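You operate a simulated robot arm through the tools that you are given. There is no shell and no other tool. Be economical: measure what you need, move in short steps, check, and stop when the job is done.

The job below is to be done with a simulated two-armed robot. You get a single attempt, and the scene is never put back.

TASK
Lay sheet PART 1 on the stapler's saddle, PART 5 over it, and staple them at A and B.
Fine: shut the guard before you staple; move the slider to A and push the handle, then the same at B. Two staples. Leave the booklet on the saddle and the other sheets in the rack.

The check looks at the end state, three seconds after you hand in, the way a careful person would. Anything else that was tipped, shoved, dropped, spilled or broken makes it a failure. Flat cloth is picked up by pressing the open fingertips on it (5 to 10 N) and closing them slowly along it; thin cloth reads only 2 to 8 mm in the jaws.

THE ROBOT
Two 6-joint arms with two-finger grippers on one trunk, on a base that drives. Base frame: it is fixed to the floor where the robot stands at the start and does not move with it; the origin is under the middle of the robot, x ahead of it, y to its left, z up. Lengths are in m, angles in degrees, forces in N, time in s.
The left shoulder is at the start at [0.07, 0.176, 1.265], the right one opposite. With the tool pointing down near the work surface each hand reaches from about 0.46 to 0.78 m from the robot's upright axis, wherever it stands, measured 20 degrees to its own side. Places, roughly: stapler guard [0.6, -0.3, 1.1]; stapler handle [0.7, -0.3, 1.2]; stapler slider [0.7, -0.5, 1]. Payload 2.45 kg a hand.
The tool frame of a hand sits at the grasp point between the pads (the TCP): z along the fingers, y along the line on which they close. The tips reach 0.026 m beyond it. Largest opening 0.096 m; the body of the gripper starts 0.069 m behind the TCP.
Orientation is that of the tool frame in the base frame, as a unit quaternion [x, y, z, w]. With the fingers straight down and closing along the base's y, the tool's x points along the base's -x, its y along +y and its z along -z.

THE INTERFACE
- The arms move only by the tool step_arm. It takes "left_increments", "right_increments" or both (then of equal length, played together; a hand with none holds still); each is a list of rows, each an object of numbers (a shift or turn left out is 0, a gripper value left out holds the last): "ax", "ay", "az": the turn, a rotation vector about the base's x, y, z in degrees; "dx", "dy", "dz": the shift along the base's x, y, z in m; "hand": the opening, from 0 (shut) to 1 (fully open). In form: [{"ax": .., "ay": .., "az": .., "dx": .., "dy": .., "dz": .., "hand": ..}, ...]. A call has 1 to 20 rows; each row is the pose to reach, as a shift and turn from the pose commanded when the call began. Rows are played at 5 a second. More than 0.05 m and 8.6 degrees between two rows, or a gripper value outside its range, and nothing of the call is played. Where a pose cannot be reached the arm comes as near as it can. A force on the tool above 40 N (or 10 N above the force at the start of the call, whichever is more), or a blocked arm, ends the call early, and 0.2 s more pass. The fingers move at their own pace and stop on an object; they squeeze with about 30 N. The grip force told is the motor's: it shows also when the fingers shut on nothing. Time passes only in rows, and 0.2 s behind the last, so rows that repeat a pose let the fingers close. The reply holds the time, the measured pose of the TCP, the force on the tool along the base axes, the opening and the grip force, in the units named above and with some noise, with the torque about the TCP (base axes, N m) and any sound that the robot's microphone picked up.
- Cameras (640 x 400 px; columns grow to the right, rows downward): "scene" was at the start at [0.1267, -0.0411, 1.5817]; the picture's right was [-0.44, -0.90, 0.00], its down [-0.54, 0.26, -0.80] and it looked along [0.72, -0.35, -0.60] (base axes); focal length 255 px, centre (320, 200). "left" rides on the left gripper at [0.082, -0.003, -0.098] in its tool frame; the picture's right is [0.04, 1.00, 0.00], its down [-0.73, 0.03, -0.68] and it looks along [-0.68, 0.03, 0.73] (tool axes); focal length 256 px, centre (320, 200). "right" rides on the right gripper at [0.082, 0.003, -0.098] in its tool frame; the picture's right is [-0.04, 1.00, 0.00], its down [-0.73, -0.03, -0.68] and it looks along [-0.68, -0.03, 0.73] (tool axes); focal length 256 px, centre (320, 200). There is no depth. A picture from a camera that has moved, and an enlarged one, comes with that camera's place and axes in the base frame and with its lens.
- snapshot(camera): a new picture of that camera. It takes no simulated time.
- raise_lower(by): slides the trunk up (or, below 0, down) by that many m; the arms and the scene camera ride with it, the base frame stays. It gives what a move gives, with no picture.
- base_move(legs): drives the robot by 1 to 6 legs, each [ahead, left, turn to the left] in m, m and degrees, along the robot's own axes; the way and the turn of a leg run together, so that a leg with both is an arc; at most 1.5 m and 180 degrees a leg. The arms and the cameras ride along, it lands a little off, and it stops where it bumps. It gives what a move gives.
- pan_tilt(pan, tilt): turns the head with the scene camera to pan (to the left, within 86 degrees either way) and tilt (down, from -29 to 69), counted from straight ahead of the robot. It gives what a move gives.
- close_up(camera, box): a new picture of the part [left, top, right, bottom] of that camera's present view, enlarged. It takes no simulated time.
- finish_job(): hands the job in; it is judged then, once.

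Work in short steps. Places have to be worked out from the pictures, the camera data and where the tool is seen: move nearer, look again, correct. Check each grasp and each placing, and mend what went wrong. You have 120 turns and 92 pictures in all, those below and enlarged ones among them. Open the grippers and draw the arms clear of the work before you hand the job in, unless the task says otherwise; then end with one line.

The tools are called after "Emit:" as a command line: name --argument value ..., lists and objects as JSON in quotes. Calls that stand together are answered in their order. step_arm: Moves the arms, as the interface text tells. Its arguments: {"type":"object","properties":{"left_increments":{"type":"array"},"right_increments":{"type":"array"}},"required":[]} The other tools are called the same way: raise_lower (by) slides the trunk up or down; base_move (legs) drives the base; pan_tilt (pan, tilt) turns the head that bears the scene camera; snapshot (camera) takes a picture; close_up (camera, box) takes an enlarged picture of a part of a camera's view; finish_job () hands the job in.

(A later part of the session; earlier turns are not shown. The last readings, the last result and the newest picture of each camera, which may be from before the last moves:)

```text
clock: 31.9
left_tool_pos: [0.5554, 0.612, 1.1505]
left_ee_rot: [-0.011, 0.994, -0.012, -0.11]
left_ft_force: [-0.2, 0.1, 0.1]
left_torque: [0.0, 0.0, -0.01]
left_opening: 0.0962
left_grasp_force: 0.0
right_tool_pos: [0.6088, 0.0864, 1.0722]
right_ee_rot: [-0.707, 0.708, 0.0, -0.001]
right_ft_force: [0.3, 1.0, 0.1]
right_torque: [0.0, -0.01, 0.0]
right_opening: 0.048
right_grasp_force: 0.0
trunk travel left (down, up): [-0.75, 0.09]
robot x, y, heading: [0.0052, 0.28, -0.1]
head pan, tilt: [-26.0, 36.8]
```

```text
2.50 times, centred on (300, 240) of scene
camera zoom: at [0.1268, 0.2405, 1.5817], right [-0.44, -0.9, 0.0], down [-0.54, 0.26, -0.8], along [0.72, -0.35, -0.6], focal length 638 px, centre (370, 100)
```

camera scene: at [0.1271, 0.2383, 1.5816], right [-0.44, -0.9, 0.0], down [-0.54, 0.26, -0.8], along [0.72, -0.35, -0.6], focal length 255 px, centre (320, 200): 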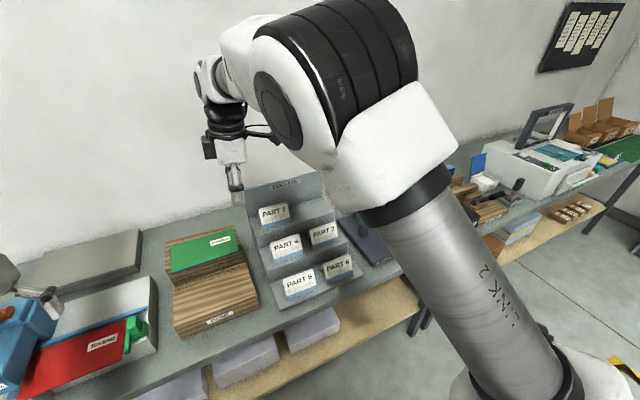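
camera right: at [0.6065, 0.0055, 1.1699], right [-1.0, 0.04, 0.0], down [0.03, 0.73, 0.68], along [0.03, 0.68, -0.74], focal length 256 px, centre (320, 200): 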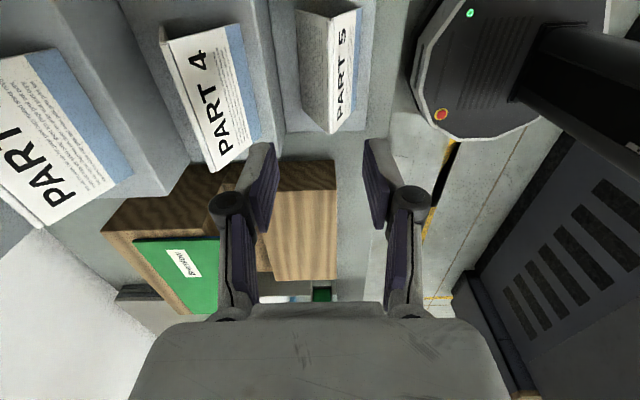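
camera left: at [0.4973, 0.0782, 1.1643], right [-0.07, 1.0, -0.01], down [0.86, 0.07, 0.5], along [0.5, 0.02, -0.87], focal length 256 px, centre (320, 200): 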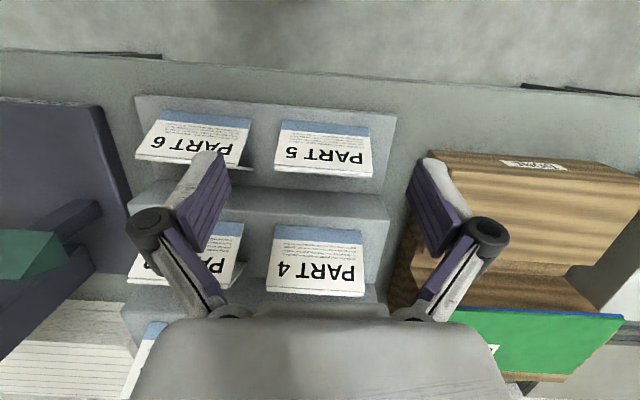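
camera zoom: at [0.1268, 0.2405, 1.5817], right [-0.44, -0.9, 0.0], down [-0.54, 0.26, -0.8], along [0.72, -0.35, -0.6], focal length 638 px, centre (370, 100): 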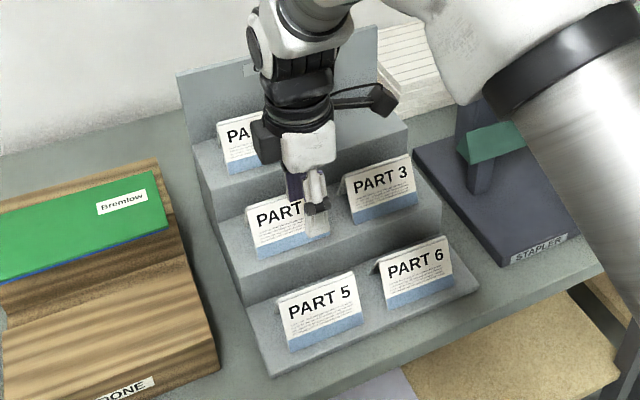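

PART 5's spine is consistent at x≈0.601, z≈0.93, y 0.034–0.134. I lower part way with the x corrected and look again.

Emit:
step_arm --right_increments '[{"dx": -0.004, "dz": -0.03, "dy": -0.002}, {"dx": -0.008, "dz": -0.06, "dy": -0.002}, {"dx": -0.008, "dz": -0.09, "dy": -0.002}, {"dx": -0.008, "dz": -0.105, "dy": -0.002}, {"dx": -0.008, "dz": -0.105, "dy": -0.002}]'

Emit:
snapshot --camera "right"

Emit:
close_up --camera "scene" --box '[260, 210, 360, 310]'

```text
clock: 33.1
left_tool_pos: [0.5553, 0.6116, 1.1513]
left_ee_rot: [-0.011, 0.994, -0.011, -0.11]
left_ft_force: [-0.3, 0.3, 0.1]
left_torque: [-0.03, 0.02, -0.04]
left_opening: 0.0959
left_grasp_force: 0.1
right_tool_pos: [0.6021, 0.0838, 0.9659]
right_ee_rot: [-0.706, 0.708, 0.0, -0.001]
right_ft_force: [-0.2, 0.0, -0.4]
right_torque: [0.04, 0.01, 0.02]
right_opening: 0.0481
right_grasp_force: 0.0
trunk travel left (down, up): [-0.75, 0.09]
robot x, y, heading: [-0.0019, 0.2786, -0.2]
head pan, tilt: [-26.0, 36.8]
```

```text
52 pictures are left
camera right: at [0.5993, 0.0012, 1.0651], right [-1.0, 0.04, 0.0], down [0.03, 0.73, 0.68], along [0.03, 0.68, -0.74], focal length 256 px, centre (320, 200)
```

right: 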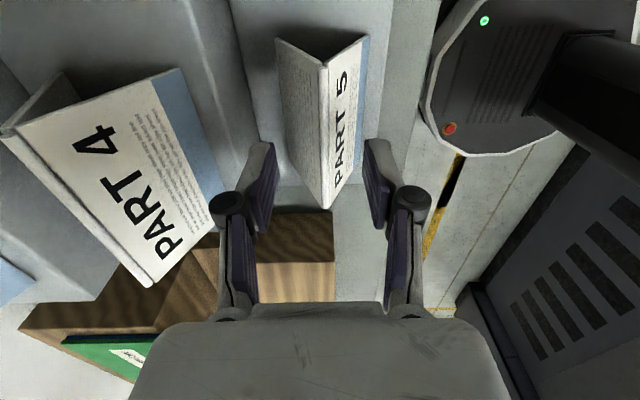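

```text
4.00 times, centred on (310, 260) of scene
camera zoom: at [0.1268, 0.2403, 1.5817], right [-0.44, -0.9, 0.0], down [-0.54, 0.26, -0.8], along [0.72, -0.35, -0.6], focal length 1021 px, centre (360, -40)
```

zoom: 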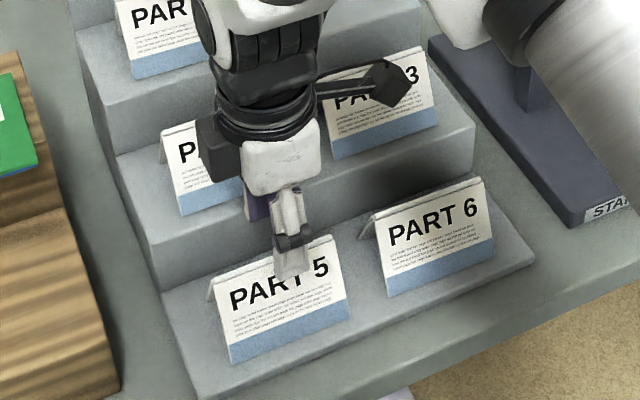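

The spine is ~0.041 below the TCP; lowering 0.023 gives the same grip as before, with shifts of −2 mm in x and +5 mm in y. Then I close slowly.

Emit:
step_arm --right_increments '[{"dx": -0.002, "dy": 0.005, "dz": -0.008}, {"dx": -0.002, "dy": 0.005, "dz": -0.016}, {"dx": -0.002, "dy": 0.005, "dz": -0.022}, {"dx": -0.002, "dy": 0.005, "dz": -0.022, "hand": 0.4}, {"dx": -0.002, "dy": 0.005, "dz": -0.022, "hand": 0.33}, {"dx": -0.002, "dy": 0.005, "dz": -0.022, "hand": 0.27}, {"dx": -0.002, "dy": 0.005, "dz": -0.022, "hand": 0.21}, {"dx": -0.002, "dy": 0.005, "dz": -0.022, "hand": 0.16}, {"dx": -0.002, "dy": 0.005, "dz": -0.022, "hand": 0.11}, {"dx": -0.002, "dy": 0.005, "dz": -0.022, "hand": 0.06}, {"dx": -0.002, "dy": 0.005, "dz": -0.022, "hand": 0.0}, {"dx": -0.002, "dy": 0.005, "dz": -0.022, "hand": 0.0}]'

Emit:
snapshot --camera "right"

```text
clock: 35.7
left_tool_pos: [0.5557, 0.612, 1.1507]
left_ee_rot: [-0.011, 0.994, -0.012, -0.11]
left_ft_force: [-0.1, -0.8, -0.6]
left_torque: [-0.03, 0.01, 0.02]
left_opening: 0.0957
left_grasp_force: 0.0
right_tool_pos: [0.5994, 0.0886, 0.9445]
right_ee_rot: [-0.706, 0.708, 0.0, -0.001]
right_ft_force: [0.2, -0.9, 2.6]
right_torque: [0.0, -0.01, 0.01]
right_opening: 0.0119
right_grasp_force: 30.2
trunk travel left (down, up): [-0.75, 0.09]
robot x, y, heading: [0.0005, 0.2825, 0.1]
head pan, tilt: [-26.0, 36.8]
```

```text
50 pictures are left
camera right: at [0.5971, 0.0071, 1.042], right [-1.0, 0.04, 0.0], down [0.03, 0.73, 0.68], along [0.03, 0.68, -0.74], focal length 256 px, centre (320, 200)
```

right: 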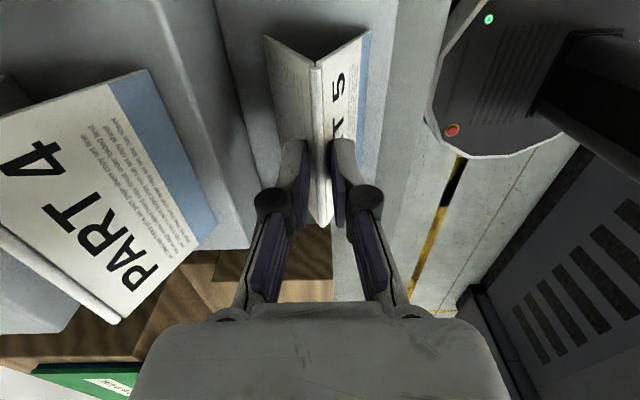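

PART 5 is gripped. I lift it straight up.

Emit:
step_arm --right_increments '[{"dz": 0.02}, {"dz": 0.05}, {"dz": 0.09}, {"dz": 0.13}, {"dz": 0.17}, {"dz": 0.21}, {"dz": 0.25}, {"dz": 0.29}, {"dz": 0.33}, {"dz": 0.36}, {"dz": 0.36}]'

Emit:
snapshot --camera "right"

```text
clock: 38.1
left_tool_pos: [0.5555, 0.6115, 1.1496]
left_ee_rot: [-0.012, 0.994, -0.012, -0.109]
left_ft_force: [1.1, 0.6, 0.0]
left_torque: [0.01, 0.01, 0.02]
left_opening: 0.0958
left_grasp_force: 0.1
right_tool_pos: [0.5981, 0.0904, 1.3047]
right_ee_rot: [-0.706, 0.708, 0.001, -0.001]
right_ft_force: [-0.2, 0.1, -0.7]
right_torque: [-0.02, 0.0, 0.0]
right_opening: 0.0057
right_grasp_force: 30.1
trunk travel left (down, up): [-0.75, 0.09]
robot x, y, heading: [-0.0004, 0.2805, -0.3]
head pan, tilt: [-26.0, 36.8]
```

```text
49 pictures are left
camera right: at [0.5957, 0.0081, 1.4026], right [-1.0, 0.04, 0.0], down [0.03, 0.73, 0.68], along [0.03, 0.68, -0.74], focal length 256 px, centre (320, 200)
```

right: 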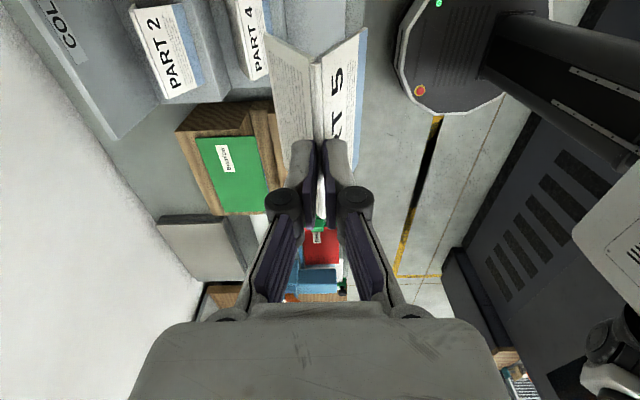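

PART 5 is securely held. I drive back to the stapler position: right 0.28, then ahead 0.1, at carry height 1.30.

Emit:
base_move --legs '[[0, -0.28, 0.3], [0.1, 0, 0]]'

Emit:
snapshot --camera "right"

```text
clock: 40.8
left_tool_pos: [0.653, 0.3318, 1.1524]
left_ee_rot: [-0.013, 0.994, -0.012, -0.109]
left_ft_force: [-0.6, -1.1, -0.7]
left_torque: [0.01, -0.04, -0.02]
left_opening: 0.0959
left_grasp_force: 0.0
right_tool_pos: [0.6955, -0.1917, 1.3066]
right_ee_rot: [0.708, -0.706, 0.001, 0.001]
right_ft_force: [0.0, -0.8, -0.2]
right_torque: [0.05, 0.0, -0.03]
right_opening: 0.0058
right_grasp_force: 29.8
trunk travel left (down, up): [-0.75, 0.09]
robot x, y, heading: [0.1002, 0.0007, 0.2]
head pan, tilt: [-26.0, 36.8]
```

```text
48 pictures are left
camera right: at [0.6932, -0.2723, 1.4037], right [-1.0, 0.04, 0.0], down [0.03, 0.73, 0.68], along [0.03, 0.68, -0.73], focal length 256 px, centre (320, 200)
```

right: 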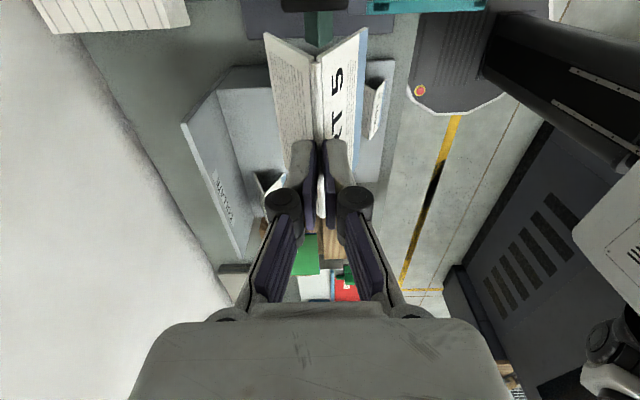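

I move over the saddle at y≈−0.397 and lower to a hover above PART 1.

Emit:
step_arm --right_increments '[{"dy": -0.04}, {"dy": -0.08, "dx": 0.0035}, {"dy": -0.12, "dx": 0.0035}, {"dy": -0.16, "dx": 0.0035}, {"dy": -0.205, "dx": 0.0035}, {"dy": -0.205, "dx": 0.0035}, {"dy": -0.205, "dx": 0.0035, "dz": -0.04}, {"dy": -0.205, "dx": 0.0035, "dz": -0.08}, {"dy": -0.205, "dx": 0.0035, "dz": -0.12}, {"dy": -0.205, "dx": 0.0035, "dz": -0.16}, {"dy": -0.205, "dx": 0.0035, "dz": -0.2}, {"dy": -0.205, "dx": 0.0035, "dz": -0.2}]'

Emit:
snapshot --camera "right"

Emit:
close_up --camera "right" --box '[240, 0, 400, 100]'

```text
clock: 43.4
left_tool_pos: [0.6535, 0.3335, 1.1509]
left_ee_rot: [-0.013, 0.994, -0.012, -0.109]
left_ft_force: [0.5, -0.2, -0.3]
left_torque: [-0.02, -0.01, -0.02]
left_opening: 0.0959
left_grasp_force: 0.0
right_tool_pos: [0.7006, -0.3955, 1.1028]
right_ee_rot: [0.707, -0.707, 0.0, 0.001]
right_ft_force: [-0.7, 0.0, -0.4]
right_torque: [0.01, -0.02, 0.03]
right_opening: 0.0
right_grasp_force: 28.6
trunk travel left (down, up): [-0.75, 0.09]
robot x, y, heading: [0.101, -0.0045, 0.1]
head pan, tilt: [-26.0, 36.8]
```

```text
47 pictures are left
camera right: at [0.6982, -0.4762, 1.2021], right [-1.0, 0.04, 0.0], down [0.03, 0.74, 0.68], along [0.03, 0.68, -0.74], focal length 256 px, centre (320, 200)
```

right: 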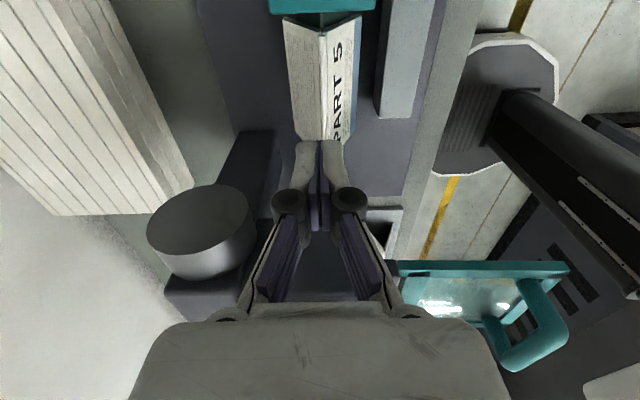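

```text
4.00 times, centred on (320, 50) of right
camera zoom: at [0.6982, -0.4762, 1.2021], right [-1.0, 0.04, 0.0], down [0.03, 0.74, 0.68], along [0.03, 0.68, -0.74], focal length 1024 px, centre (320, 800)
```

zoom: 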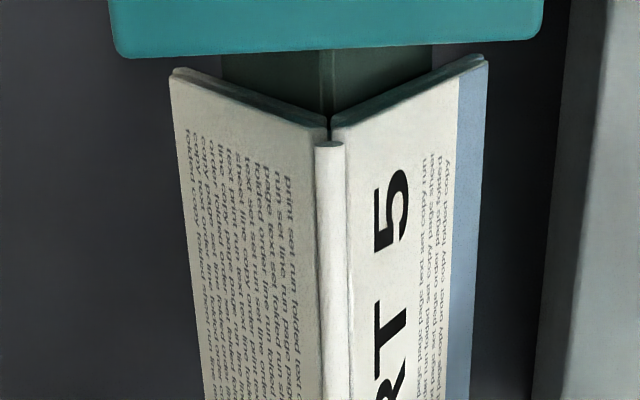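

PART 5 slipped out of the jaws just above and came down on the saddle over PART 1. I raise the hand clear and inspect how it lies.

Emit:
step_arm --right_increments '[{"dz": 0.04}, {"dz": 0.08}, {"dz": 0.12}, {"dz": 0.16}, {"dz": 0.2, "dx": -0.01}, {"dz": 0.2, "dx": -0.04}, {"dz": 0.2, "dx": -0.08}, {"dz": 0.18, "dx": -0.12}, {"dz": 0.14, "dx": -0.14, "dy": -0.04}, {"dz": 0.1, "dx": -0.14, "dy": -0.06}, {"dz": 0.1, "dx": -0.14, "dy": -0.06}]'

Emit:
snapshot --camera "right"

Emit:
close_up --camera "scene" --box '[290, 180, 410, 280]'

```text
refused: row 9 steps farther than a row can; nothing moved
```

```text
45 pictures are left
camera right: at [0.6982, -0.4762, 1.2021], right [-1.0, 0.04, 0.0], down [0.03, 0.74, 0.68], along [0.03, 0.68, -0.74], focal length 256 px, centre (320, 200)
```

right: 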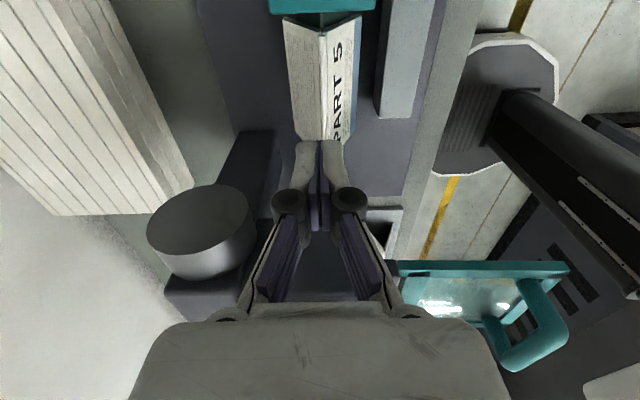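

```text
4.00 times, centred on (350, 230) of scene
camera zoom: at [0.2262, -0.0402, 1.5818], right [-0.44, -0.9, 0.0], down [-0.54, 0.26, -0.8], along [0.72, -0.35, -0.6], focal length 1021 px, centre (200, 80)
```

zoom: 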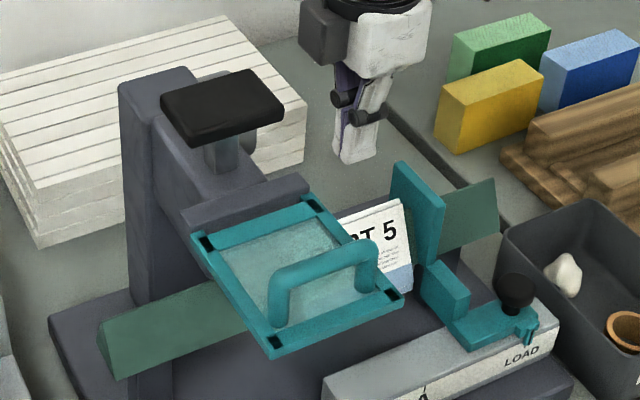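

PART 5 sits nested on PART 1. Next I back the hand off to x≈0.56 for a side view of guard, hinge and head (smaller steps this time).

Emit:
step_arm --right_increments '[{"dz": 0.04}, {"dz": 0.08}, {"dz": 0.12}, {"dz": 0.15}, {"dz": 0.15, "dx": -0.04}, {"dz": 0.15, "dx": -0.08}, {"dz": 0.15, "dx": -0.12, "dy": -0.02}, {"dz": 0.14, "dx": -0.14, "dy": -0.06}, {"dz": 0.12, "dx": -0.14, "dy": -0.1}, {"dz": 0.1, "dx": -0.14, "dy": -0.1}, {"dz": 0.1, "dx": -0.14, "dy": -0.1}]'

Emit:
snapshot --camera "right"

Emit:
close_up --camera "right" --box '[160, 0, 400, 300]'

```text
clock: 45.8
left_tool_pos: [0.653, 0.3322, 1.1506]
left_ee_rot: [-0.012, 0.994, -0.011, -0.109]
left_ft_force: [-0.8, -0.7, 0.5]
left_torque: [0.04, 0.01, -0.03]
left_opening: 0.0961
left_grasp_force: 0.0
right_tool_pos: [0.5608, -0.4951, 1.2049]
right_ee_rot: [-0.707, 0.707, -0.001, -0.001]
right_ft_force: [0.2, -0.6, -0.4]
right_torque: [0.0, 0.02, 0.04]
right_opening: 0.0
right_grasp_force: 28.7
trunk travel left (down, up): [-0.75, 0.09]
robot x, y, heading: [0.1017, -0.0012, 0.2]
head pan, tilt: [-26.0, 36.8]
```

```text
43 pictures are left
camera right: at [0.5578, -0.577, 1.3028], right [-1.0, 0.04, 0.0], down [0.03, 0.73, 0.68], along [0.03, 0.68, -0.74], focal length 256 px, centre (320, 200)
```

right: 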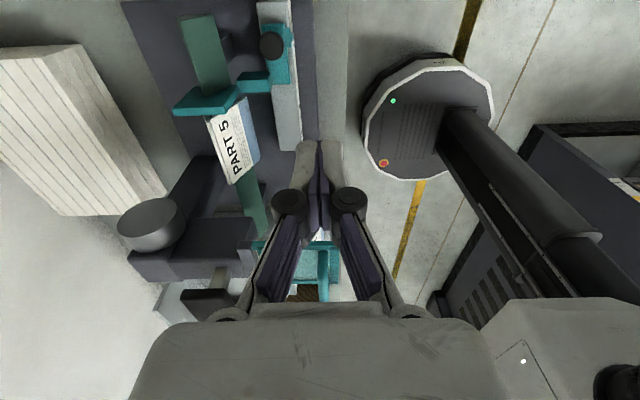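

```text
1.33 times, centred on (280, 150) of right
camera zoom: at [0.5578, -0.577, 1.3028], right [-1.0, 0.04, 0.0], down [0.03, 0.73, 0.68], along [0.03, 0.68, -0.74], focal length 341 px, centre (373, 267)
```

zoom: 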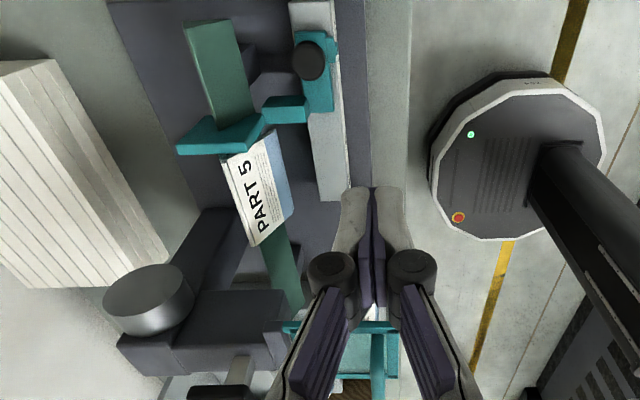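

Both sheets are nested and lie clear of the head. I turn the hand back (camera on the robot's side), which also makes the hand slim in x for pushing the guard's loop down, and view the guard.

Emit:
step_arm --right_increments '[{"az": -8, "dx": -0.01}, {"az": -16, "dx": -0.02}, {"az": -24, "dx": -0.03}, {"az": -32, "dx": -0.04}, {"az": -40, "dx": -0.05}, {"az": -48, "dx": -0.06, "dy": 0.01}, {"az": -56, "dx": -0.06, "dy": 0.03}, {"az": -64, "dx": -0.06, "dy": 0.05}, {"az": -72, "dx": -0.06, "dy": 0.07}, {"az": -80, "dx": -0.06, "dy": 0.09}, {"az": -88, "dx": -0.06, "dy": 0.1}, {"az": -90, "dx": -0.06, "dy": 0.1}]'

Emit:
snapshot --camera "right"

Emit:
close_up --camera "scene" --box '[290, 180, 410, 280]'

```text
clock: 48.4
left_tool_pos: [0.6533, 0.3311, 1.151]
left_ee_rot: [-0.012, 0.994, -0.012, -0.11]
left_ft_force: [-0.6, -0.9, 0.4]
left_torque: [0.04, 0.0, 0.05]
left_opening: 0.0963
left_grasp_force: 0.0
right_tool_pos: [0.5154, -0.3898, 1.1953]
right_ee_rot: [0.001, 1.0, 0.001, -0.002]
right_ft_force: [0.6, 0.7, -0.1]
right_torque: [-0.01, -0.01, -0.02]
right_opening: 0.0002
right_grasp_force: 28.8
right hand out of reach, approached as far as the arm can: row 3, 4, 5, 6, 7, 8, 9, 10, 11, 12
trunk travel left (down, up): [-0.75, 0.09]
robot x, y, heading: [0.0977, -0.0018, 0.1]
head pan, tilt: [-26.0, 36.8]
```

```text
41 pictures are left
camera right: at [0.4339, -0.3869, 1.2939], right [0.04, 1.0, 0.0], down [0.74, -0.03, 0.68], along [0.68, -0.03, -0.74], focal length 256 px, centre (320, 200)
```

right: 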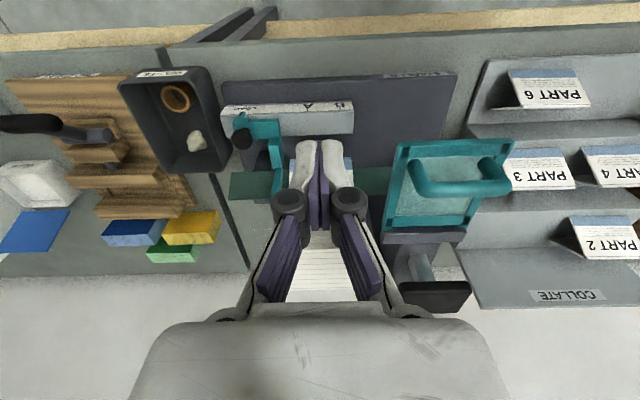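

```text
4.00 times, centred on (350, 230) of scene
camera zoom: at [0.2269, -0.0417, 1.5816], right [-0.44, -0.9, 0.0], down [-0.54, 0.26, -0.8], along [0.72, -0.35, -0.6], focal length 1021 px, centre (200, 80)
```

zoom: 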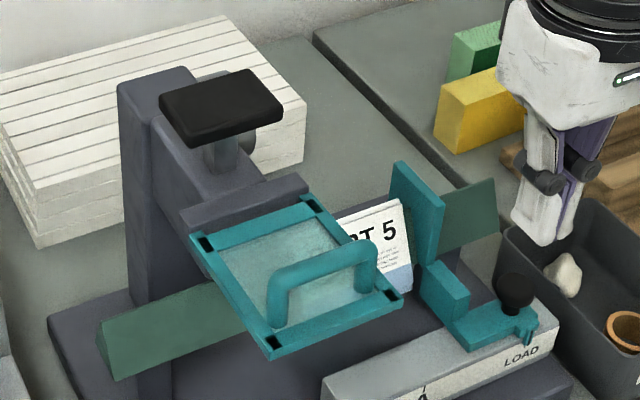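

The loop's bar is at x≈0.563, y≈−0.285, z≈1.146. It's near the arm's inner limit, so I back the base 0.07 m and then bring the closed tips just above the bar.

Emit:
base_move --legs '[[-0.07, 0, 0]]'

```text
clock: 49.4
left_tool_pos: [0.5899, 0.3307, 1.1479]
left_ee_rot: [-0.011, 0.994, -0.012, -0.111]
left_ft_force: [-0.3, -0.8, 0.3]
left_torque: [0.05, 0.05, -0.04]
left_opening: 0.096
left_grasp_force: 0.0
right_tool_pos: [0.4507, -0.3891, 1.194]
right_ee_rot: [0.0, 1.0, 0.001, -0.005]
right_ft_force: [-0.3, -0.7, -0.6]
right_torque: [0.0, 0.03, -0.02]
right_opening: 0.0001
right_grasp_force: 28.5
trunk travel left (down, up): [-0.75, 0.09]
robot x, y, heading: [0.0363, -0.0015, 0.4]
head pan, tilt: [-26.0, 36.8]
```

Emit:
step_arm --right_increments '[{"dx": 0.02, "dz": 0.01}, {"dx": 0.05, "dy": 0.02, "dz": 0.015}, {"dx": 0.08, "dy": 0.05, "dz": 0.015}, {"dx": 0.11, "dy": 0.08, "dz": 0.015}, {"dx": 0.132, "dy": 0.11, "dz": 0.01}, {"dx": 0.132, "dy": 0.11, "dz": 0.01}]'

Emit:
snapshot --camera "right"

Emit:
close_up --camera "scene" --box '[290, 160, 410, 260]'

```text
clock: 50.8
left_tool_pos: [0.5851, 0.331, 1.1516]
left_ee_rot: [-0.013, 0.994, -0.012, -0.109]
left_ft_force: [-1.6, -0.5, 0.2]
left_torque: [0.0, -0.02, -0.01]
left_opening: 0.096
left_grasp_force: 0.0
right_tool_pos: [0.5803, -0.2819, 1.2071]
right_ee_rot: [0.001, 1.0, 0.001, 0.0]
right_ft_force: [-0.4, 0.7, 0.4]
right_torque: [0.02, -0.01, 0.01]
right_opening: 0.0002
right_grasp_force: 28.4
trunk travel left (down, up): [-0.75, 0.09]
robot x, y, heading: [0.0296, 0.0026, 0.2]
head pan, tilt: [-26.0, 36.8]
```

```text
39 pictures are left
camera right: at [0.4992, -0.2805, 1.3054], right [0.04, 1.0, 0.0], down [0.74, -0.03, 0.68], along [0.68, -0.03, -0.74], focal length 256 px, centre (320, 200)
```

right: 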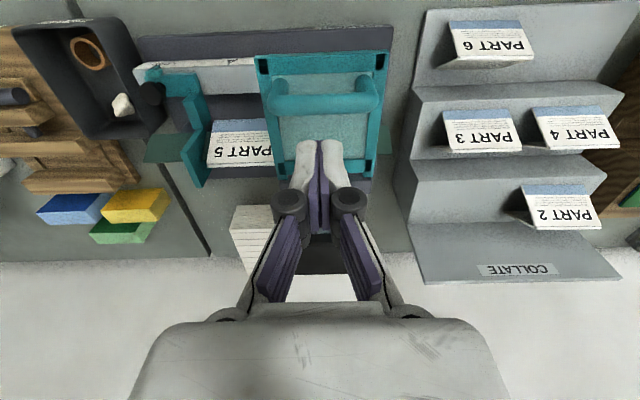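

```text
4.00 times, centred on (350, 210) of scene
camera zoom: at [0.1567, -0.042, 1.5818], right [-0.44, -0.9, 0.0], down [-0.54, 0.26, -0.8], along [0.72, -0.35, -0.6], focal length 1021 px, centre (200, 160)
```

zoom: 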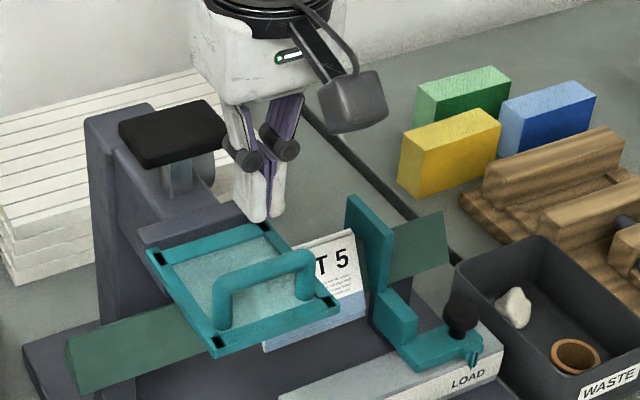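

The bar's position is confirmed at (0.563, −0.285, 1.146). I press it down along the arc about the hinge (≈0.646, 1.105), first about half way.

Emit:
step_arm --right_increments '[{"dx": -0.017, "dy": -0.002}, {"dx": -0.017, "dy": -0.002, "dz": -0.02}, {"dx": -0.017, "dy": -0.002, "dz": -0.033}, {"dx": -0.023, "dy": -0.002, "dz": -0.047}, {"dx": -0.026, "dy": -0.002, "dz": -0.062}, {"dx": -0.0265, "dy": -0.002, "dz": -0.078}, {"dx": -0.024, "dy": -0.002, "dz": -0.094}, {"dx": -0.024, "dy": -0.002, "dz": -0.094}]'

Emit:
close_up --camera "scene" --box '[290, 160, 410, 260]'

```text
clock: 52.6
left_tool_pos: [0.5851, 0.332, 1.1506]
left_ee_rot: [-0.012, 0.994, -0.012, -0.11]
left_ft_force: [0.0, 0.0, 0.3]
left_torque: [0.03, 0.03, 0.01]
left_opening: 0.096
left_grasp_force: 0.1
right_tool_pos: [0.556, -0.2827, 1.1113]
right_ee_rot: [0.001, 1.0, 0.002, -0.002]
right_ft_force: [0.7, 0.1, 0.2]
right_torque: [-0.01, 0.0, 0.0]
right_opening: 0.0002
right_grasp_force: 28.5
trunk travel left (down, up): [-0.75, 0.09]
robot x, y, heading: [0.0317, 0.0007, 0.0]
head pan, tilt: [-26.0, 36.8]
```

```text
4.00 times, centred on (350, 210) of scene
camera zoom: at [0.1584, -0.0412, 1.5817], right [-0.44, -0.9, 0.0], down [-0.54, 0.26, -0.8], along [0.72, -0.35, -0.6], focal length 1021 px, centre (200, 160)
```

zoom: 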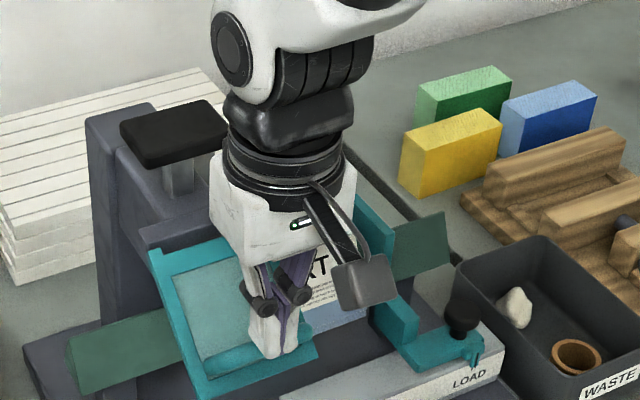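

The guard is swinging down smoothly. I continue the arc to the end.

Emit:
step_arm --right_increments '[{"dx": 0.005, "dz": -0.015}, {"dx": 0.013, "dz": -0.03}, {"dx": 0.022, "dz": -0.043}, {"dx": 0.033, "dz": -0.055}, {"dx": 0.044, "dz": -0.063}, {"dx": 0.05, "dz": -0.066}, {"dx": 0.05, "dz": -0.066}]'

Emit:
close_up --camera "scene" --box '[290, 160, 410, 260]'

Emit:
snapshot --camera "right"

```text
clock: 54.2
left_tool_pos: [0.5802, 0.3312, 1.1539]
left_ee_rot: [-0.012, 0.994, -0.012, -0.107]
left_ft_force: [-0.2, 0.6, -0.8]
left_torque: [0.01, -0.01, 0.0]
left_opening: 0.0958
left_grasp_force: 0.0
right_tool_pos: [0.5957, -0.2835, 1.047]
right_ee_rot: [0.001, 1.0, 0.001, -0.002]
right_ft_force: [-34.0, 1.8, -2.6]
right_torque: [0.05, 0.87, 0.02]
right_opening: 0.0059
right_grasp_force: 28.5
trunk travel left (down, up): [-0.75, 0.09]
robot x, y, heading: [0.0321, -0.0025, 0.2]
head pan, tilt: [-26.0, 36.8]
```

```text
4.00 times, centred on (350, 210) of scene
camera zoom: at [0.1503, -0.0408, 1.5823], right [-0.44, -0.9, 0.0], down [-0.53, 0.26, -0.8], along [0.72, -0.35, -0.6], focal length 1021 px, centre (200, 160)
```

zoom: 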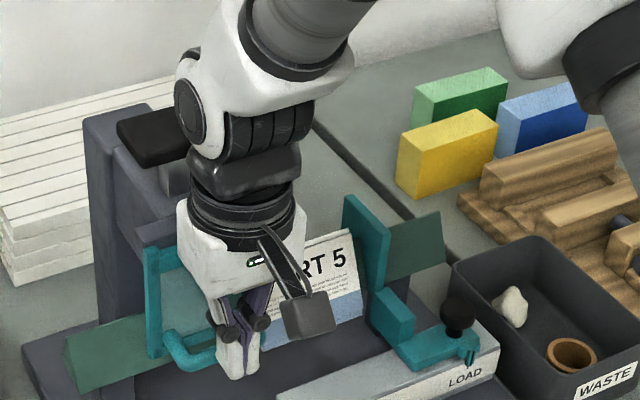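

```text
35 pictures are left
camera right: at [0.5159, -0.2798, 1.1458], right [0.04, 1.0, 0.0], down [0.74, -0.03, 0.67], along [0.67, -0.03, -0.74], focal length 256 px, centre (320, 200)
```

right: 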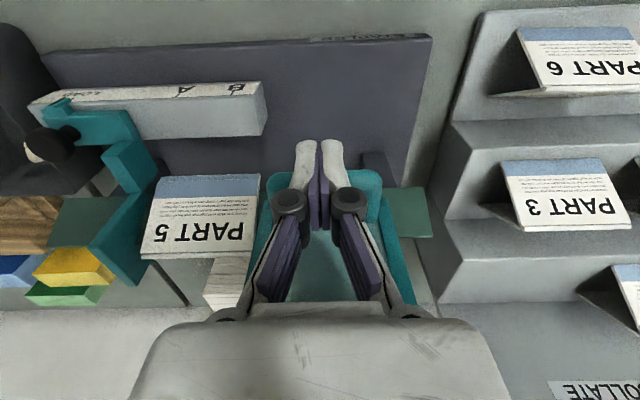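

The guard stands vertical against its stop (34 N in x). I back off in −x, then raise the hand and check that it stays shut.

Emit:
step_arm --right_increments '[{"dx": -0.02}, {"dx": -0.04}, {"dx": -0.05}, {"dx": -0.05, "dz": 0.03}, {"dx": -0.05, "dz": 0.07}, {"dx": -0.05, "dz": 0.11}, {"dx": -0.05, "dz": 0.15}, {"dx": -0.05, "dz": 0.18}, {"dx": -0.05, "dz": 0.18}]'

Emit:
snapshot --camera "right"

Emit:
close_up --camera "scene" --box '[290, 160, 410, 260]'

```text
clock: 56.2
left_tool_pos: [0.5866, 0.331, 1.1508]
left_ee_rot: [-0.013, 0.994, -0.012, -0.11]
left_ft_force: [-0.1, -0.3, 0.0]
left_torque: [0.02, -0.01, 0.01]
left_opening: 0.096
left_grasp_force: 0.0
right_tool_pos: [0.5545, -0.2806, 1.2265]
right_ee_rot: [0.0, 1.0, 0.001, -0.002]
right_ft_force: [0.2, -0.6, -0.1]
right_torque: [0.02, -0.02, 0.0]
right_opening: 0.0
right_grasp_force: 28.6
trunk travel left (down, up): [-0.75, 0.09]
robot x, y, heading: [0.0275, -0.0006, 0.2]
head pan, tilt: [-26.0, 36.8]
```

```text
34 pictures are left
camera right: at [0.4737, -0.2786, 1.3254], right [0.04, 1.0, 0.0], down [0.74, -0.03, 0.68], along [0.68, -0.03, -0.74], focal length 256 px, centre (320, 200)
```

right: 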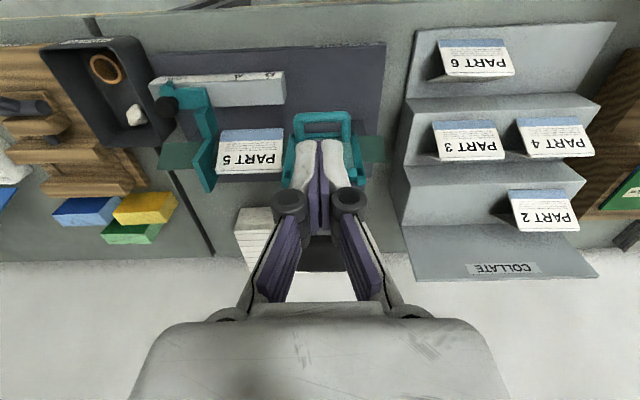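

```text
4.00 times, centred on (350, 210) of scene
camera zoom: at [0.1594, -0.0414, 1.5816], right [-0.44, -0.9, 0.0], down [-0.54, 0.26, -0.8], along [0.72, -0.35, -0.6], focal length 1021 px, centre (200, 160)
```

zoom: 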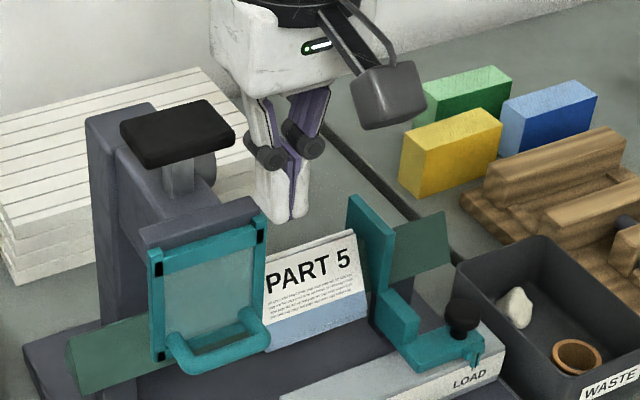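

The guard is shut and stays so. Now I turn the hand again to close along x and go above the slider knob (≈0.622, −0.51, 0.947), opening the fingers.

Emit:
step_arm --right_increments '[{"az": 8, "dy": -0.02}, {"az": 16, "dy": -0.05}, {"az": 24, "dy": -0.08}, {"az": 32, "dy": -0.11, "dx": 0.01}, {"az": 40, "dy": -0.14, "dx": 0.02}, {"az": 48, "dy": -0.17, "dx": 0.03}, {"az": 56, "dy": -0.2, "dx": 0.04}, {"az": 64, "dy": -0.226, "dx": 0.05}, {"az": 72, "dy": -0.226, "dx": 0.066, "hand": 0.5}, {"az": 80, "dy": -0.226, "dx": 0.066, "dz": -0.04}, {"az": 88, "dy": -0.226, "dx": 0.066, "dz": -0.08}, {"az": 90, "dy": -0.226, "dx": 0.066, "dz": -0.12}, {"az": 90, "dy": -0.226, "dx": 0.066, "dz": -0.14}, {"az": 90, "dy": -0.226, "dx": 0.066, "dz": -0.14}]'

Emit:
snapshot --camera "right"

Emit:
close_up --camera "scene" --box '[310, 160, 430, 260]'

```text
clock: 59.2
left_tool_pos: [0.5858, 0.3313, 1.1508]
left_ee_rot: [-0.013, 0.994, -0.012, -0.11]
left_ft_force: [-0.5, 0.9, 0.2]
left_torque: [0.01, -0.01, 0.03]
left_opening: 0.096
left_grasp_force: 0.0
right_tool_pos: [0.6176, -0.5072, 1.0839]
right_ee_rot: [0.708, -0.707, 0.001, 0.001]
right_ft_force: [-0.4, 0.3, 0.5]
right_torque: [0.0, -0.02, -0.01]
right_opening: 0.0479
right_grasp_force: 0.1
trunk travel left (down, up): [-0.75, 0.09]
robot x, y, heading: [0.0337, -0.0019, -0.1]
head pan, tilt: [-26.0, 36.8]
```

```text
32 pictures are left
camera right: at [0.6151, -0.5892, 1.1827], right [-1.0, 0.04, 0.0], down [0.03, 0.74, 0.68], along [0.03, 0.68, -0.74], focal length 256 px, centre (320, 200)
```

right: 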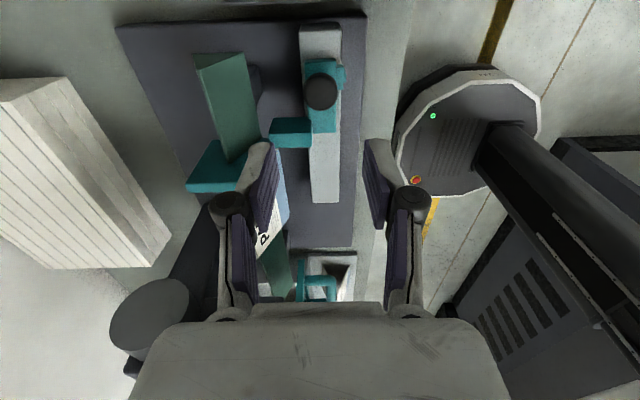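

```text
4.00 times, centred on (370, 210) of scene
camera zoom: at [0.1583, -0.0412, 1.5817], right [-0.44, -0.9, 0.0], down [-0.54, 0.26, -0.8], along [0.72, -0.35, -0.6], focal length 1021 px, centre (120, 160)
```

zoom: 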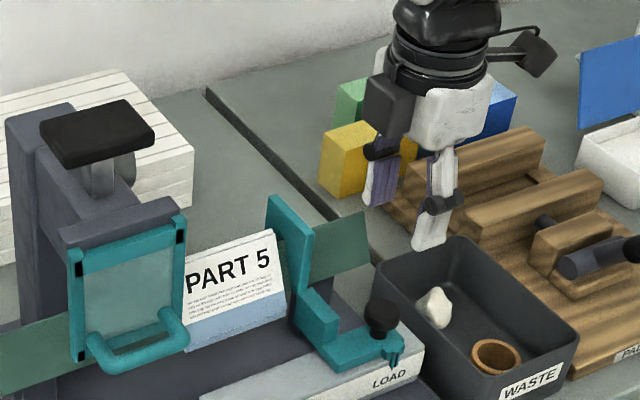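

The knob is directly below the hand at ≈(0.618, −0.509). I descend around it with the fingers open and close.

Emit:
step_arm --right_increments '[{"dz": -0.04, "dy": -0.002}, {"dz": -0.08, "dy": -0.002}, {"dz": -0.105, "dy": -0.002}, {"dz": -0.12, "dy": -0.002}, {"dz": -0.128, "dy": -0.002}, {"dz": -0.128, "dy": -0.002, "hand": 0.4}, {"dz": -0.128, "dy": -0.002, "hand": 0.3}, {"dz": -0.128, "dy": -0.002, "hand": 0.2}, {"dz": -0.128, "dy": -0.002, "hand": 0.1}, {"dz": -0.128, "dy": -0.002, "hand": 0.05}, {"dz": -0.128, "dy": -0.002, "hand": 0.05}]'

Emit:
snapshot --camera "right"

Emit:
close_up --camera "scene" --box '[310, 180, 430, 280]'

```text
clock: 61.6
left_tool_pos: [0.5841, 0.3314, 1.1517]
left_ee_rot: [-0.012, 0.994, -0.012, -0.108]
left_ft_force: [-0.1, 0.0, 0.7]
left_torque: [0.01, 0.02, 0.02]
left_opening: 0.0961
left_grasp_force: 0.1
right_tool_pos: [0.6179, -0.5111, 0.959]
right_ee_rot: [0.707, -0.707, -0.001, 0.002]
right_ft_force: [-15.3, 2.1, -6.8]
right_torque: [-0.02, 1.08, -0.07]
right_opening: 0.0284
right_grasp_force: 44.9
trunk travel left (down, up): [-0.75, 0.09]
robot x, y, heading: [0.0313, 0.0024, -0.0]
head pan, tilt: [-26.0, 36.8]
```

```text
30 pictures are left
camera right: at [0.6145, -0.5926, 1.0561], right [-1.0, 0.04, 0.0], down [0.03, 0.74, 0.68], along [0.03, 0.68, -0.74], focal length 256 px, centre (320, 200)
```

right: 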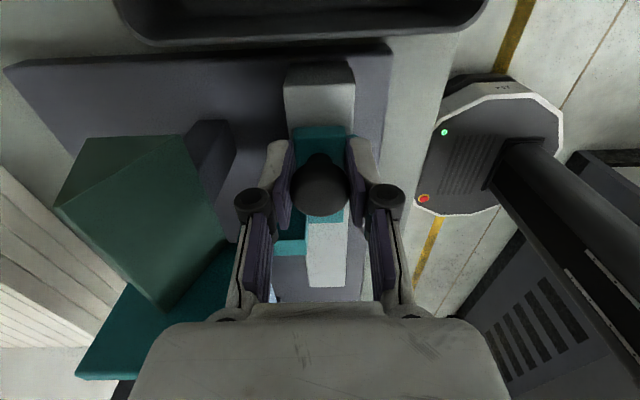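

```text
4.00 times, centred on (370, 230) of scene
camera zoom: at [0.1565, -0.0416, 1.5817], right [-0.44, -0.9, 0.0], down [-0.54, 0.26, -0.8], along [0.72, -0.35, -0.6], focal length 1021 px, centre (120, 80)
```

zoom: 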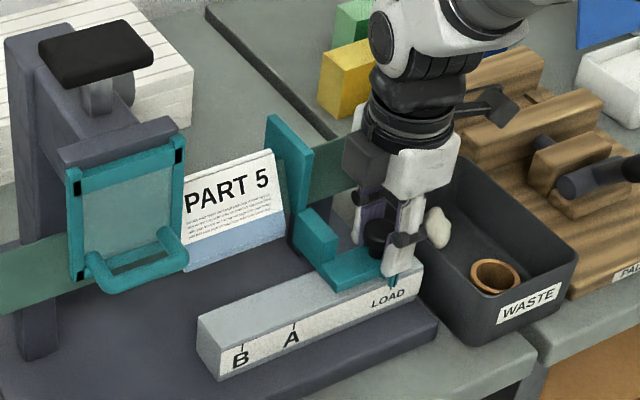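

The knob is gripped (28 mm). The pointer stands at y≈−0.507, tick A at ≈−0.408, B at ≈−0.357. I slide +y by 0.095 toward A and look.

Emit:
step_arm --right_increments '[{"dx": -0.002}, {"dx": -0.002, "dy": 0.01}, {"dx": -0.002, "dy": 0.025}, {"dx": -0.002, "dy": 0.04}, {"dx": -0.002, "dy": 0.055}, {"dx": -0.002, "dy": 0.07}, {"dx": -0.002, "dy": 0.085}, {"dx": -0.002, "dy": 0.095}, {"dx": -0.002, "dy": 0.095}]'

Emit:
close_up --camera "scene" --box '[310, 180, 430, 280]'

```text
clock: 63.6
left_tool_pos: [0.5839, 0.3314, 1.1504]
left_ee_rot: [-0.012, 0.994, -0.011, -0.109]
left_ft_force: [0.5, 0.0, -0.1]
left_torque: [0.02, -0.01, -0.04]
left_opening: 0.0961
left_grasp_force: 0.2
right_tool_pos: [0.6176, -0.4151, 0.9566]
right_ee_rot: [0.708, -0.707, 0.001, 0.001]
right_ft_force: [-13.3, 0.7, -5.9]
right_torque: [0.24, 0.94, -0.29]
right_opening: 0.0284
right_grasp_force: 44.8
trunk travel left (down, up): [-0.75, 0.09]
robot x, y, heading: [0.034, 0.0005, 0.1]
head pan, tilt: [-26.0, 36.8]
```

```text
4.00 times, centred on (370, 230) of scene
camera zoom: at [0.1569, -0.0416, 1.5818], right [-0.44, -0.9, 0.0], down [-0.54, 0.26, -0.8], along [0.72, -0.35, -0.6], focal length 1021 px, centre (120, 80)
```

zoom: 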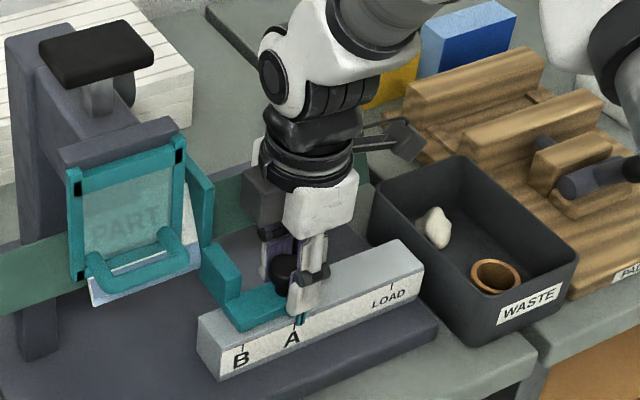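

The booklet moved under the guard with the slider. I enlarge the pointer against the A tick.

Emit:
close_up --camera "scene" --box '[345, 235, 395, 275]'

```text
10.00 times, centred on (370, 255) of scene
camera zoom: at [0.1569, -0.0416, 1.5818], right [-0.44, -0.9, 0.0], down [-0.54, 0.26, -0.8], along [0.72, -0.35, -0.6], focal length 2553 px, centre (-180, -350)
```

zoom: 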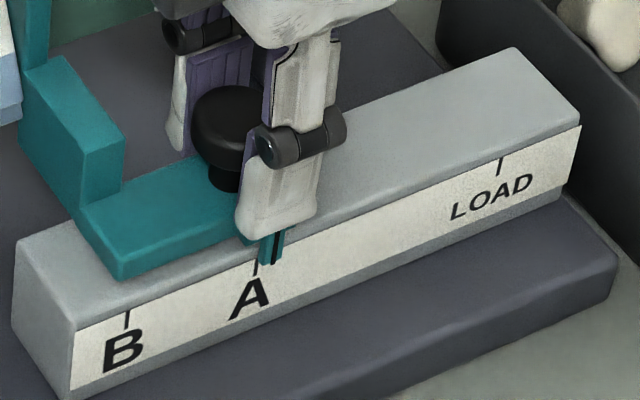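

The pointer is some millimetres short of A. I move 4 mm more and compare.

Emit:
step_arm --right_increments '[{"dy": 0.002}, {"dy": 0.004}, {"dy": 0.004}]'

Emit:
close_up --camera "scene" --box '[345, 235, 395, 275]'

```text
clock: 64.4
left_tool_pos: [0.5849, 0.3308, 1.1508]
left_ee_rot: [-0.013, 0.994, -0.011, -0.109]
left_ft_force: [0.1, 0.0, 0.3]
left_torque: [0.0, 0.0, 0.02]
left_opening: 0.096
left_grasp_force: 0.1
right_tool_pos: [0.6174, -0.4112, 0.9577]
right_ee_rot: [-0.707, 0.707, -0.001, -0.001]
right_ft_force: [-12.6, -0.3, -2.5]
right_torque: [0.19, 1.07, -0.09]
right_opening: 0.0285
right_grasp_force: 45.2
trunk travel left (down, up): [-0.75, 0.09]
robot x, y, heading: [0.0304, 0.0003, -0.2]
head pan, tilt: [-26.0, 36.8]
```

```text
10.00 times, centred on (370, 255) of scene
camera zoom: at [0.1563, -0.0415, 1.5819], right [-0.44, -0.9, 0.0], down [-0.54, 0.26, -0.8], along [0.72, -0.35, -0.6], focal length 2553 px, centre (-180, -350)
```

zoom: 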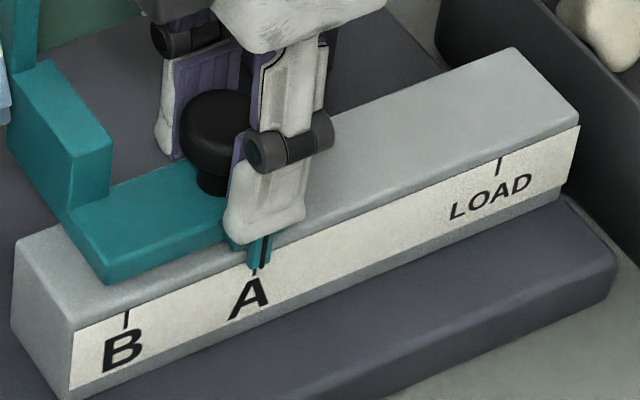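

Emit:
close_up --camera "scene" --box '[362, 253, 378, 265]'

```text
16.00 times, centred on (370, 259) of scene
camera zoom: at [0.1563, -0.0415, 1.5819], right [-0.44, -0.9, 0.0], down [-0.54, 0.26, -0.8], along [0.72, -0.35, -0.6], focal length 4085 px, centre (-480, -744)
```

zoom: 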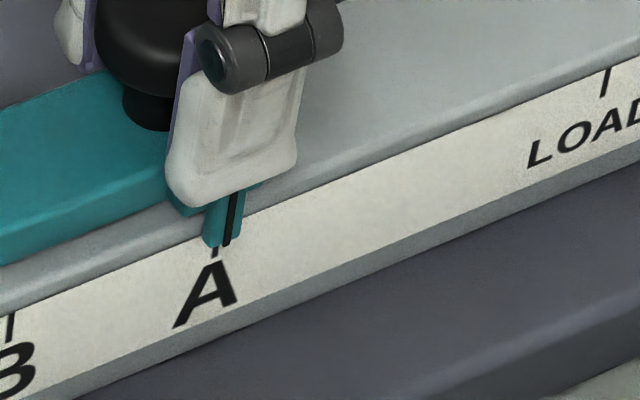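

The pointer's line is 1–3 mm short allowing for parallax (I've travelled 0.100). I add 1.5 mm, release and rise so I can see it unobstructed.

Emit:
step_arm --right_increments '[{"dy": 0.0015}, {"dy": 0.0015}, {"dy": 0.0015, "hand": 0.35}, {"dy": 0.0015, "hand": 0.5}, {"dy": 0.0015, "dz": 0.03}, {"dy": 0.0015, "dz": 0.07}, {"dy": -0.01, "dz": 0.11}, {"dy": -0.04, "dz": 0.14, "dx": -0.01}, {"dy": -0.07, "dz": 0.17, "dx": -0.02}, {"dy": -0.1, "dz": 0.2, "dx": -0.02}, {"dy": -0.1, "dz": 0.24, "dx": -0.02}, {"dy": -0.1, "dz": 0.24, "dx": -0.02}]'

Emit:
close_up --camera "scene" --box '[354, 245, 386, 269]'

Emit:
snapshot --camera "right"

```text
clock: 67.0
left_tool_pos: [0.5855, 0.331, 1.1503]
left_ee_rot: [-0.012, 0.994, -0.012, -0.11]
left_ft_force: [0.8, 0.1, 0.4]
left_torque: [-0.04, -0.01, -0.03]
left_opening: 0.096
left_grasp_force: 0.1
right_tool_pos: [0.5988, -0.5109, 1.1987]
right_ee_rot: [-0.707, 0.707, -0.001, -0.002]
right_ft_force: [0.3, 0.2, -0.4]
right_torque: [-0.01, 0.02, 0.0]
right_opening: 0.048
right_grasp_force: 0.0
trunk travel left (down, up): [-0.75, 0.09]
robot x, y, heading: [0.0341, -0.0012, 0.0]
head pan, tilt: [-26.0, 36.8]
```

```text
16.00 times, centred on (370, 257) of scene
camera zoom: at [0.1588, -0.0411, 1.5817], right [-0.44, -0.9, 0.0], down [-0.54, 0.26, -0.8], along [0.72, -0.35, -0.6], focal length 4085 px, centre (-480, -712)
```

zoom: 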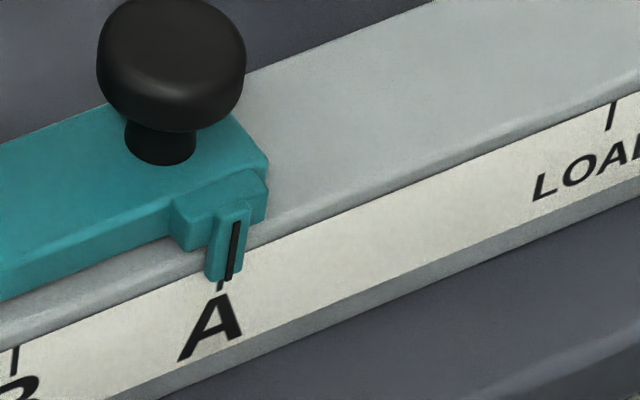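

```text
23 pictures are left
camera right: at [0.5961, -0.5923, 1.2967], right [-1.0, 0.04, 0.0], down [0.03, 0.74, 0.68], along [0.03, 0.68, -0.74], focal length 256 px, centre (320, 200)
```

right: 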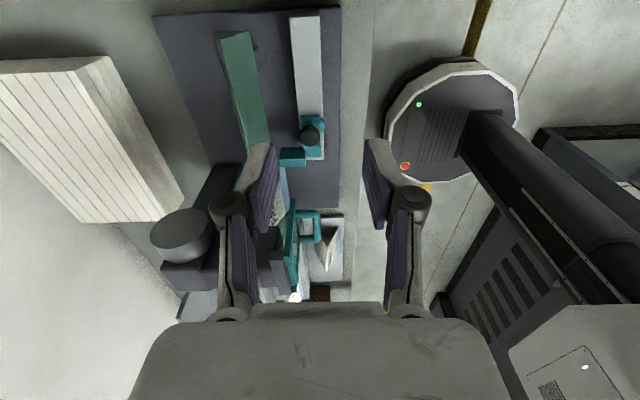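

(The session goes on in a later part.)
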